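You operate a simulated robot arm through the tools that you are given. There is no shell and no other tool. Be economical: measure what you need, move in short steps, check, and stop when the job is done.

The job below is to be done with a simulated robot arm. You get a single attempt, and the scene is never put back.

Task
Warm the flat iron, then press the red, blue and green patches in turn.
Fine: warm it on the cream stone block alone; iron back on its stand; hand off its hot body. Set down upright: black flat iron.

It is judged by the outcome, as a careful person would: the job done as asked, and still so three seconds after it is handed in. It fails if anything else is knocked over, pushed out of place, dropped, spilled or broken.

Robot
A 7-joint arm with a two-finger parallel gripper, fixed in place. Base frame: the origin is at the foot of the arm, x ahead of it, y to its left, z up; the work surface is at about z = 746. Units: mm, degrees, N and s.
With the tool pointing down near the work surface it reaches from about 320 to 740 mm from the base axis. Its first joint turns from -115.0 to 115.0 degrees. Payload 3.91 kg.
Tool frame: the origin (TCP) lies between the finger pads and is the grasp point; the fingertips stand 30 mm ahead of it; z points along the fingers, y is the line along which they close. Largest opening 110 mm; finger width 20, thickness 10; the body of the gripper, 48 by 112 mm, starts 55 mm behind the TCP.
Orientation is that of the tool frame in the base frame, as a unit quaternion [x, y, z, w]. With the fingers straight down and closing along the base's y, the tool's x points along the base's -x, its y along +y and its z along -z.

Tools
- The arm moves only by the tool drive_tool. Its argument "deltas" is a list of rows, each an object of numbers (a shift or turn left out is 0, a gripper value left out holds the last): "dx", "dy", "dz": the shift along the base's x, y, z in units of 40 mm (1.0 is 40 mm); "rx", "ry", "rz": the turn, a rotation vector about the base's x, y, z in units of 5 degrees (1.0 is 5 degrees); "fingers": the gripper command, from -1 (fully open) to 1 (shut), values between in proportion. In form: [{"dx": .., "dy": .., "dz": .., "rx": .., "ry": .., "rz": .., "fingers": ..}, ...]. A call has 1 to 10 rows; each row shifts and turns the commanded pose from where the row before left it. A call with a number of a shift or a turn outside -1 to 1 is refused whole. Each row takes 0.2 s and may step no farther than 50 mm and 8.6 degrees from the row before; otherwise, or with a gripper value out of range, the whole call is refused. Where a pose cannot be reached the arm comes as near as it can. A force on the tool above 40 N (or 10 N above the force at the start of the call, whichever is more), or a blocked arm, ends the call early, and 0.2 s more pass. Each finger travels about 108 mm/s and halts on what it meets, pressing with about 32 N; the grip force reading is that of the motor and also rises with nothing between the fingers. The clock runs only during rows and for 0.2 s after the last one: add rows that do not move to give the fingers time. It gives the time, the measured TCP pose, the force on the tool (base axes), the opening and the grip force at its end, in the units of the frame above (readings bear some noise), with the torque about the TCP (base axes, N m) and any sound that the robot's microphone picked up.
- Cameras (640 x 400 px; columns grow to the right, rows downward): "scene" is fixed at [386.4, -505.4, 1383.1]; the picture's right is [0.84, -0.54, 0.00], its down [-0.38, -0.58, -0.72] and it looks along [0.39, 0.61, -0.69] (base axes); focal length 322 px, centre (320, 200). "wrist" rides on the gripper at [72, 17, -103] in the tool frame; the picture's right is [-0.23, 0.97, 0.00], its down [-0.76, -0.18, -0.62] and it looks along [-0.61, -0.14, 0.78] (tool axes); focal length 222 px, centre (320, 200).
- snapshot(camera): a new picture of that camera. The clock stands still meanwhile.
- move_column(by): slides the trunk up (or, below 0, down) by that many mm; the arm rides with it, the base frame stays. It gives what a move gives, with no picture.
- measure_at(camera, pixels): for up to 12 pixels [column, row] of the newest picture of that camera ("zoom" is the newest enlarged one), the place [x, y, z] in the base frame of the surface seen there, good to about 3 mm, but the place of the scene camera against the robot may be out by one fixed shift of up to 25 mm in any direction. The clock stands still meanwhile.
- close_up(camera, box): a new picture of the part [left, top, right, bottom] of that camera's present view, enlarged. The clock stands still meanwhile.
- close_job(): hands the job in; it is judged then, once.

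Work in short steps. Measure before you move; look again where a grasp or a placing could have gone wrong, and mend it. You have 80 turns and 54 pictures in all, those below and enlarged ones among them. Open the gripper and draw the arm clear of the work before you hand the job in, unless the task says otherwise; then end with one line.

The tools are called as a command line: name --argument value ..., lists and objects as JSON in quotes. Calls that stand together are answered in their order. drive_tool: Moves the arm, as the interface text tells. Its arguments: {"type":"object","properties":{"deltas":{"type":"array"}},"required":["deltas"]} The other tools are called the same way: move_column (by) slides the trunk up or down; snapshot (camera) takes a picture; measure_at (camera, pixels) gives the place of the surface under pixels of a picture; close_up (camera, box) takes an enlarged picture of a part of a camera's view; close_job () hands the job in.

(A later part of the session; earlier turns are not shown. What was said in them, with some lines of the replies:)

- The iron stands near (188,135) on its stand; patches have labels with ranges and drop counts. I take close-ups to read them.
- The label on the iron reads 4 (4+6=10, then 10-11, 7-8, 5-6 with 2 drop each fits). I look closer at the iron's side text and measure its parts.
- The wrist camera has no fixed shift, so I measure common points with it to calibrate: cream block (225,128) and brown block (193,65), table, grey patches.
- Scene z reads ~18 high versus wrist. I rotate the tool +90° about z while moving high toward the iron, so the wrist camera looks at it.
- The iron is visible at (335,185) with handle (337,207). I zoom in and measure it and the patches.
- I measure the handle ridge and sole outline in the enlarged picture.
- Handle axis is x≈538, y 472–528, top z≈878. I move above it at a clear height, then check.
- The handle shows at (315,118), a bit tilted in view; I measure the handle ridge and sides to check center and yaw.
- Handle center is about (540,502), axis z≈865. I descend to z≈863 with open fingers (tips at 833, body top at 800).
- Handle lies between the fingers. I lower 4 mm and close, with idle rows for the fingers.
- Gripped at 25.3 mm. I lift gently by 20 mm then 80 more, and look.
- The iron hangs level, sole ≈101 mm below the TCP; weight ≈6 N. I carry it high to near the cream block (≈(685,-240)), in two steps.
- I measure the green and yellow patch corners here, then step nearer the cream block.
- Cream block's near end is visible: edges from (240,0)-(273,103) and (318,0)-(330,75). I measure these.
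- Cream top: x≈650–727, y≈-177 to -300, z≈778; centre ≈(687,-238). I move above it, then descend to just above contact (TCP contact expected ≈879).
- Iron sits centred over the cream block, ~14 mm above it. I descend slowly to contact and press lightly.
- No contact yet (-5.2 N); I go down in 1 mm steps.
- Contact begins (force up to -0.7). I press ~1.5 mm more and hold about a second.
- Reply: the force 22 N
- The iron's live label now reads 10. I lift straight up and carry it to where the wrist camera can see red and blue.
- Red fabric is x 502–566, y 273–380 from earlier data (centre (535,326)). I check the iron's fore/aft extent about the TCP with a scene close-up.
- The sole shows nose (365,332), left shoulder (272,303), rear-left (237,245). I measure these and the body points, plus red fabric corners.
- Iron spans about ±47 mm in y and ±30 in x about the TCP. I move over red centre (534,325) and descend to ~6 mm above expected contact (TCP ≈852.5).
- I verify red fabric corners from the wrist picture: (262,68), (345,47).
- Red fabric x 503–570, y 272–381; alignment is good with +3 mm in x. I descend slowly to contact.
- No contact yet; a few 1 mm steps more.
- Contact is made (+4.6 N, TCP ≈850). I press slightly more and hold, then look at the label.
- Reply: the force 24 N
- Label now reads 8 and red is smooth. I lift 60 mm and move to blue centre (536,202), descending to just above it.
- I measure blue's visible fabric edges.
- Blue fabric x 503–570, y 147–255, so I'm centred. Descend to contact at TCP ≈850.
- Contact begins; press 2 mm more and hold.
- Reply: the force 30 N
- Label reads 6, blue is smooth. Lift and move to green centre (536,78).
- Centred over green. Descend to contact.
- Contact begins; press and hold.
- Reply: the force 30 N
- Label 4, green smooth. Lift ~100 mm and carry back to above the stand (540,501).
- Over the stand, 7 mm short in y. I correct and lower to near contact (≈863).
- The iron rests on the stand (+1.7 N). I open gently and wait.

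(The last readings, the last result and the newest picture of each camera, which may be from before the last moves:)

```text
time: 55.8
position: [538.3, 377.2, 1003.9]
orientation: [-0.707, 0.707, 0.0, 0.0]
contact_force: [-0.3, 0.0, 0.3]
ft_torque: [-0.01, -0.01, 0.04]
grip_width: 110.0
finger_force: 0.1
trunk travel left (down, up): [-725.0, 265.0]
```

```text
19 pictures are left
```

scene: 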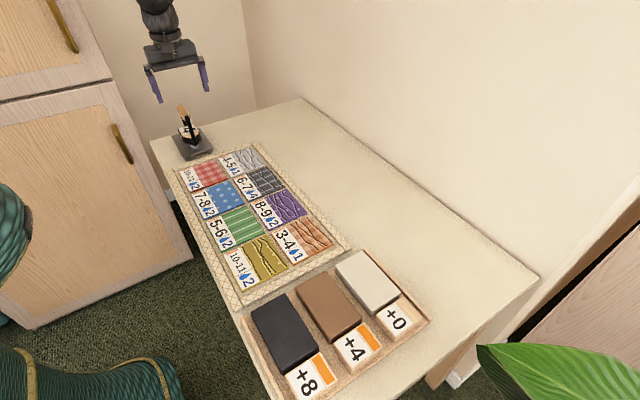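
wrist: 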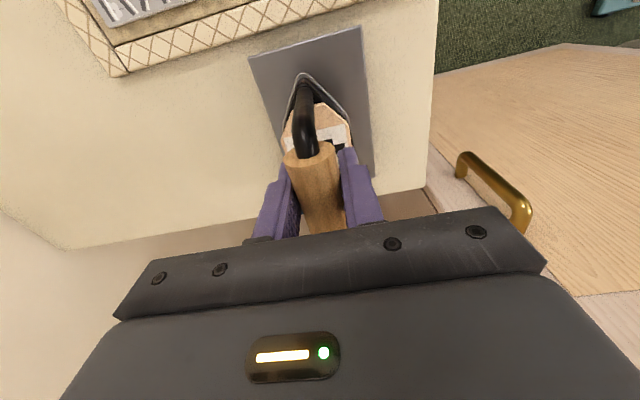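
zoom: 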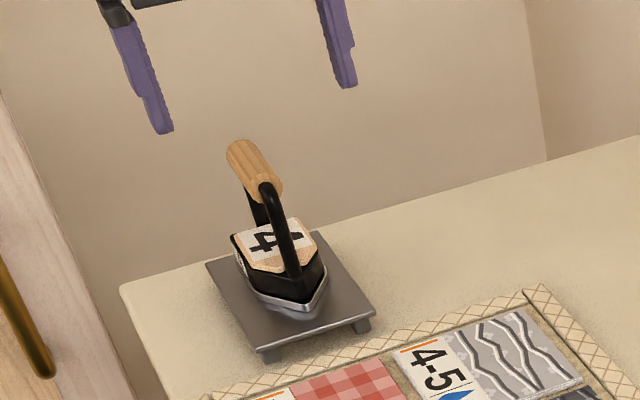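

The iron stands upright on its stand, the three patches are smooth, others untouched, and the arm is clear. I hand it in.

close_job

```text
The job is handed in.
```

I warmed the iron on the cream block only and pressed red, blue and green in that order. It is back upright on its stand, held only by the handle throughout, and the job is handed in.
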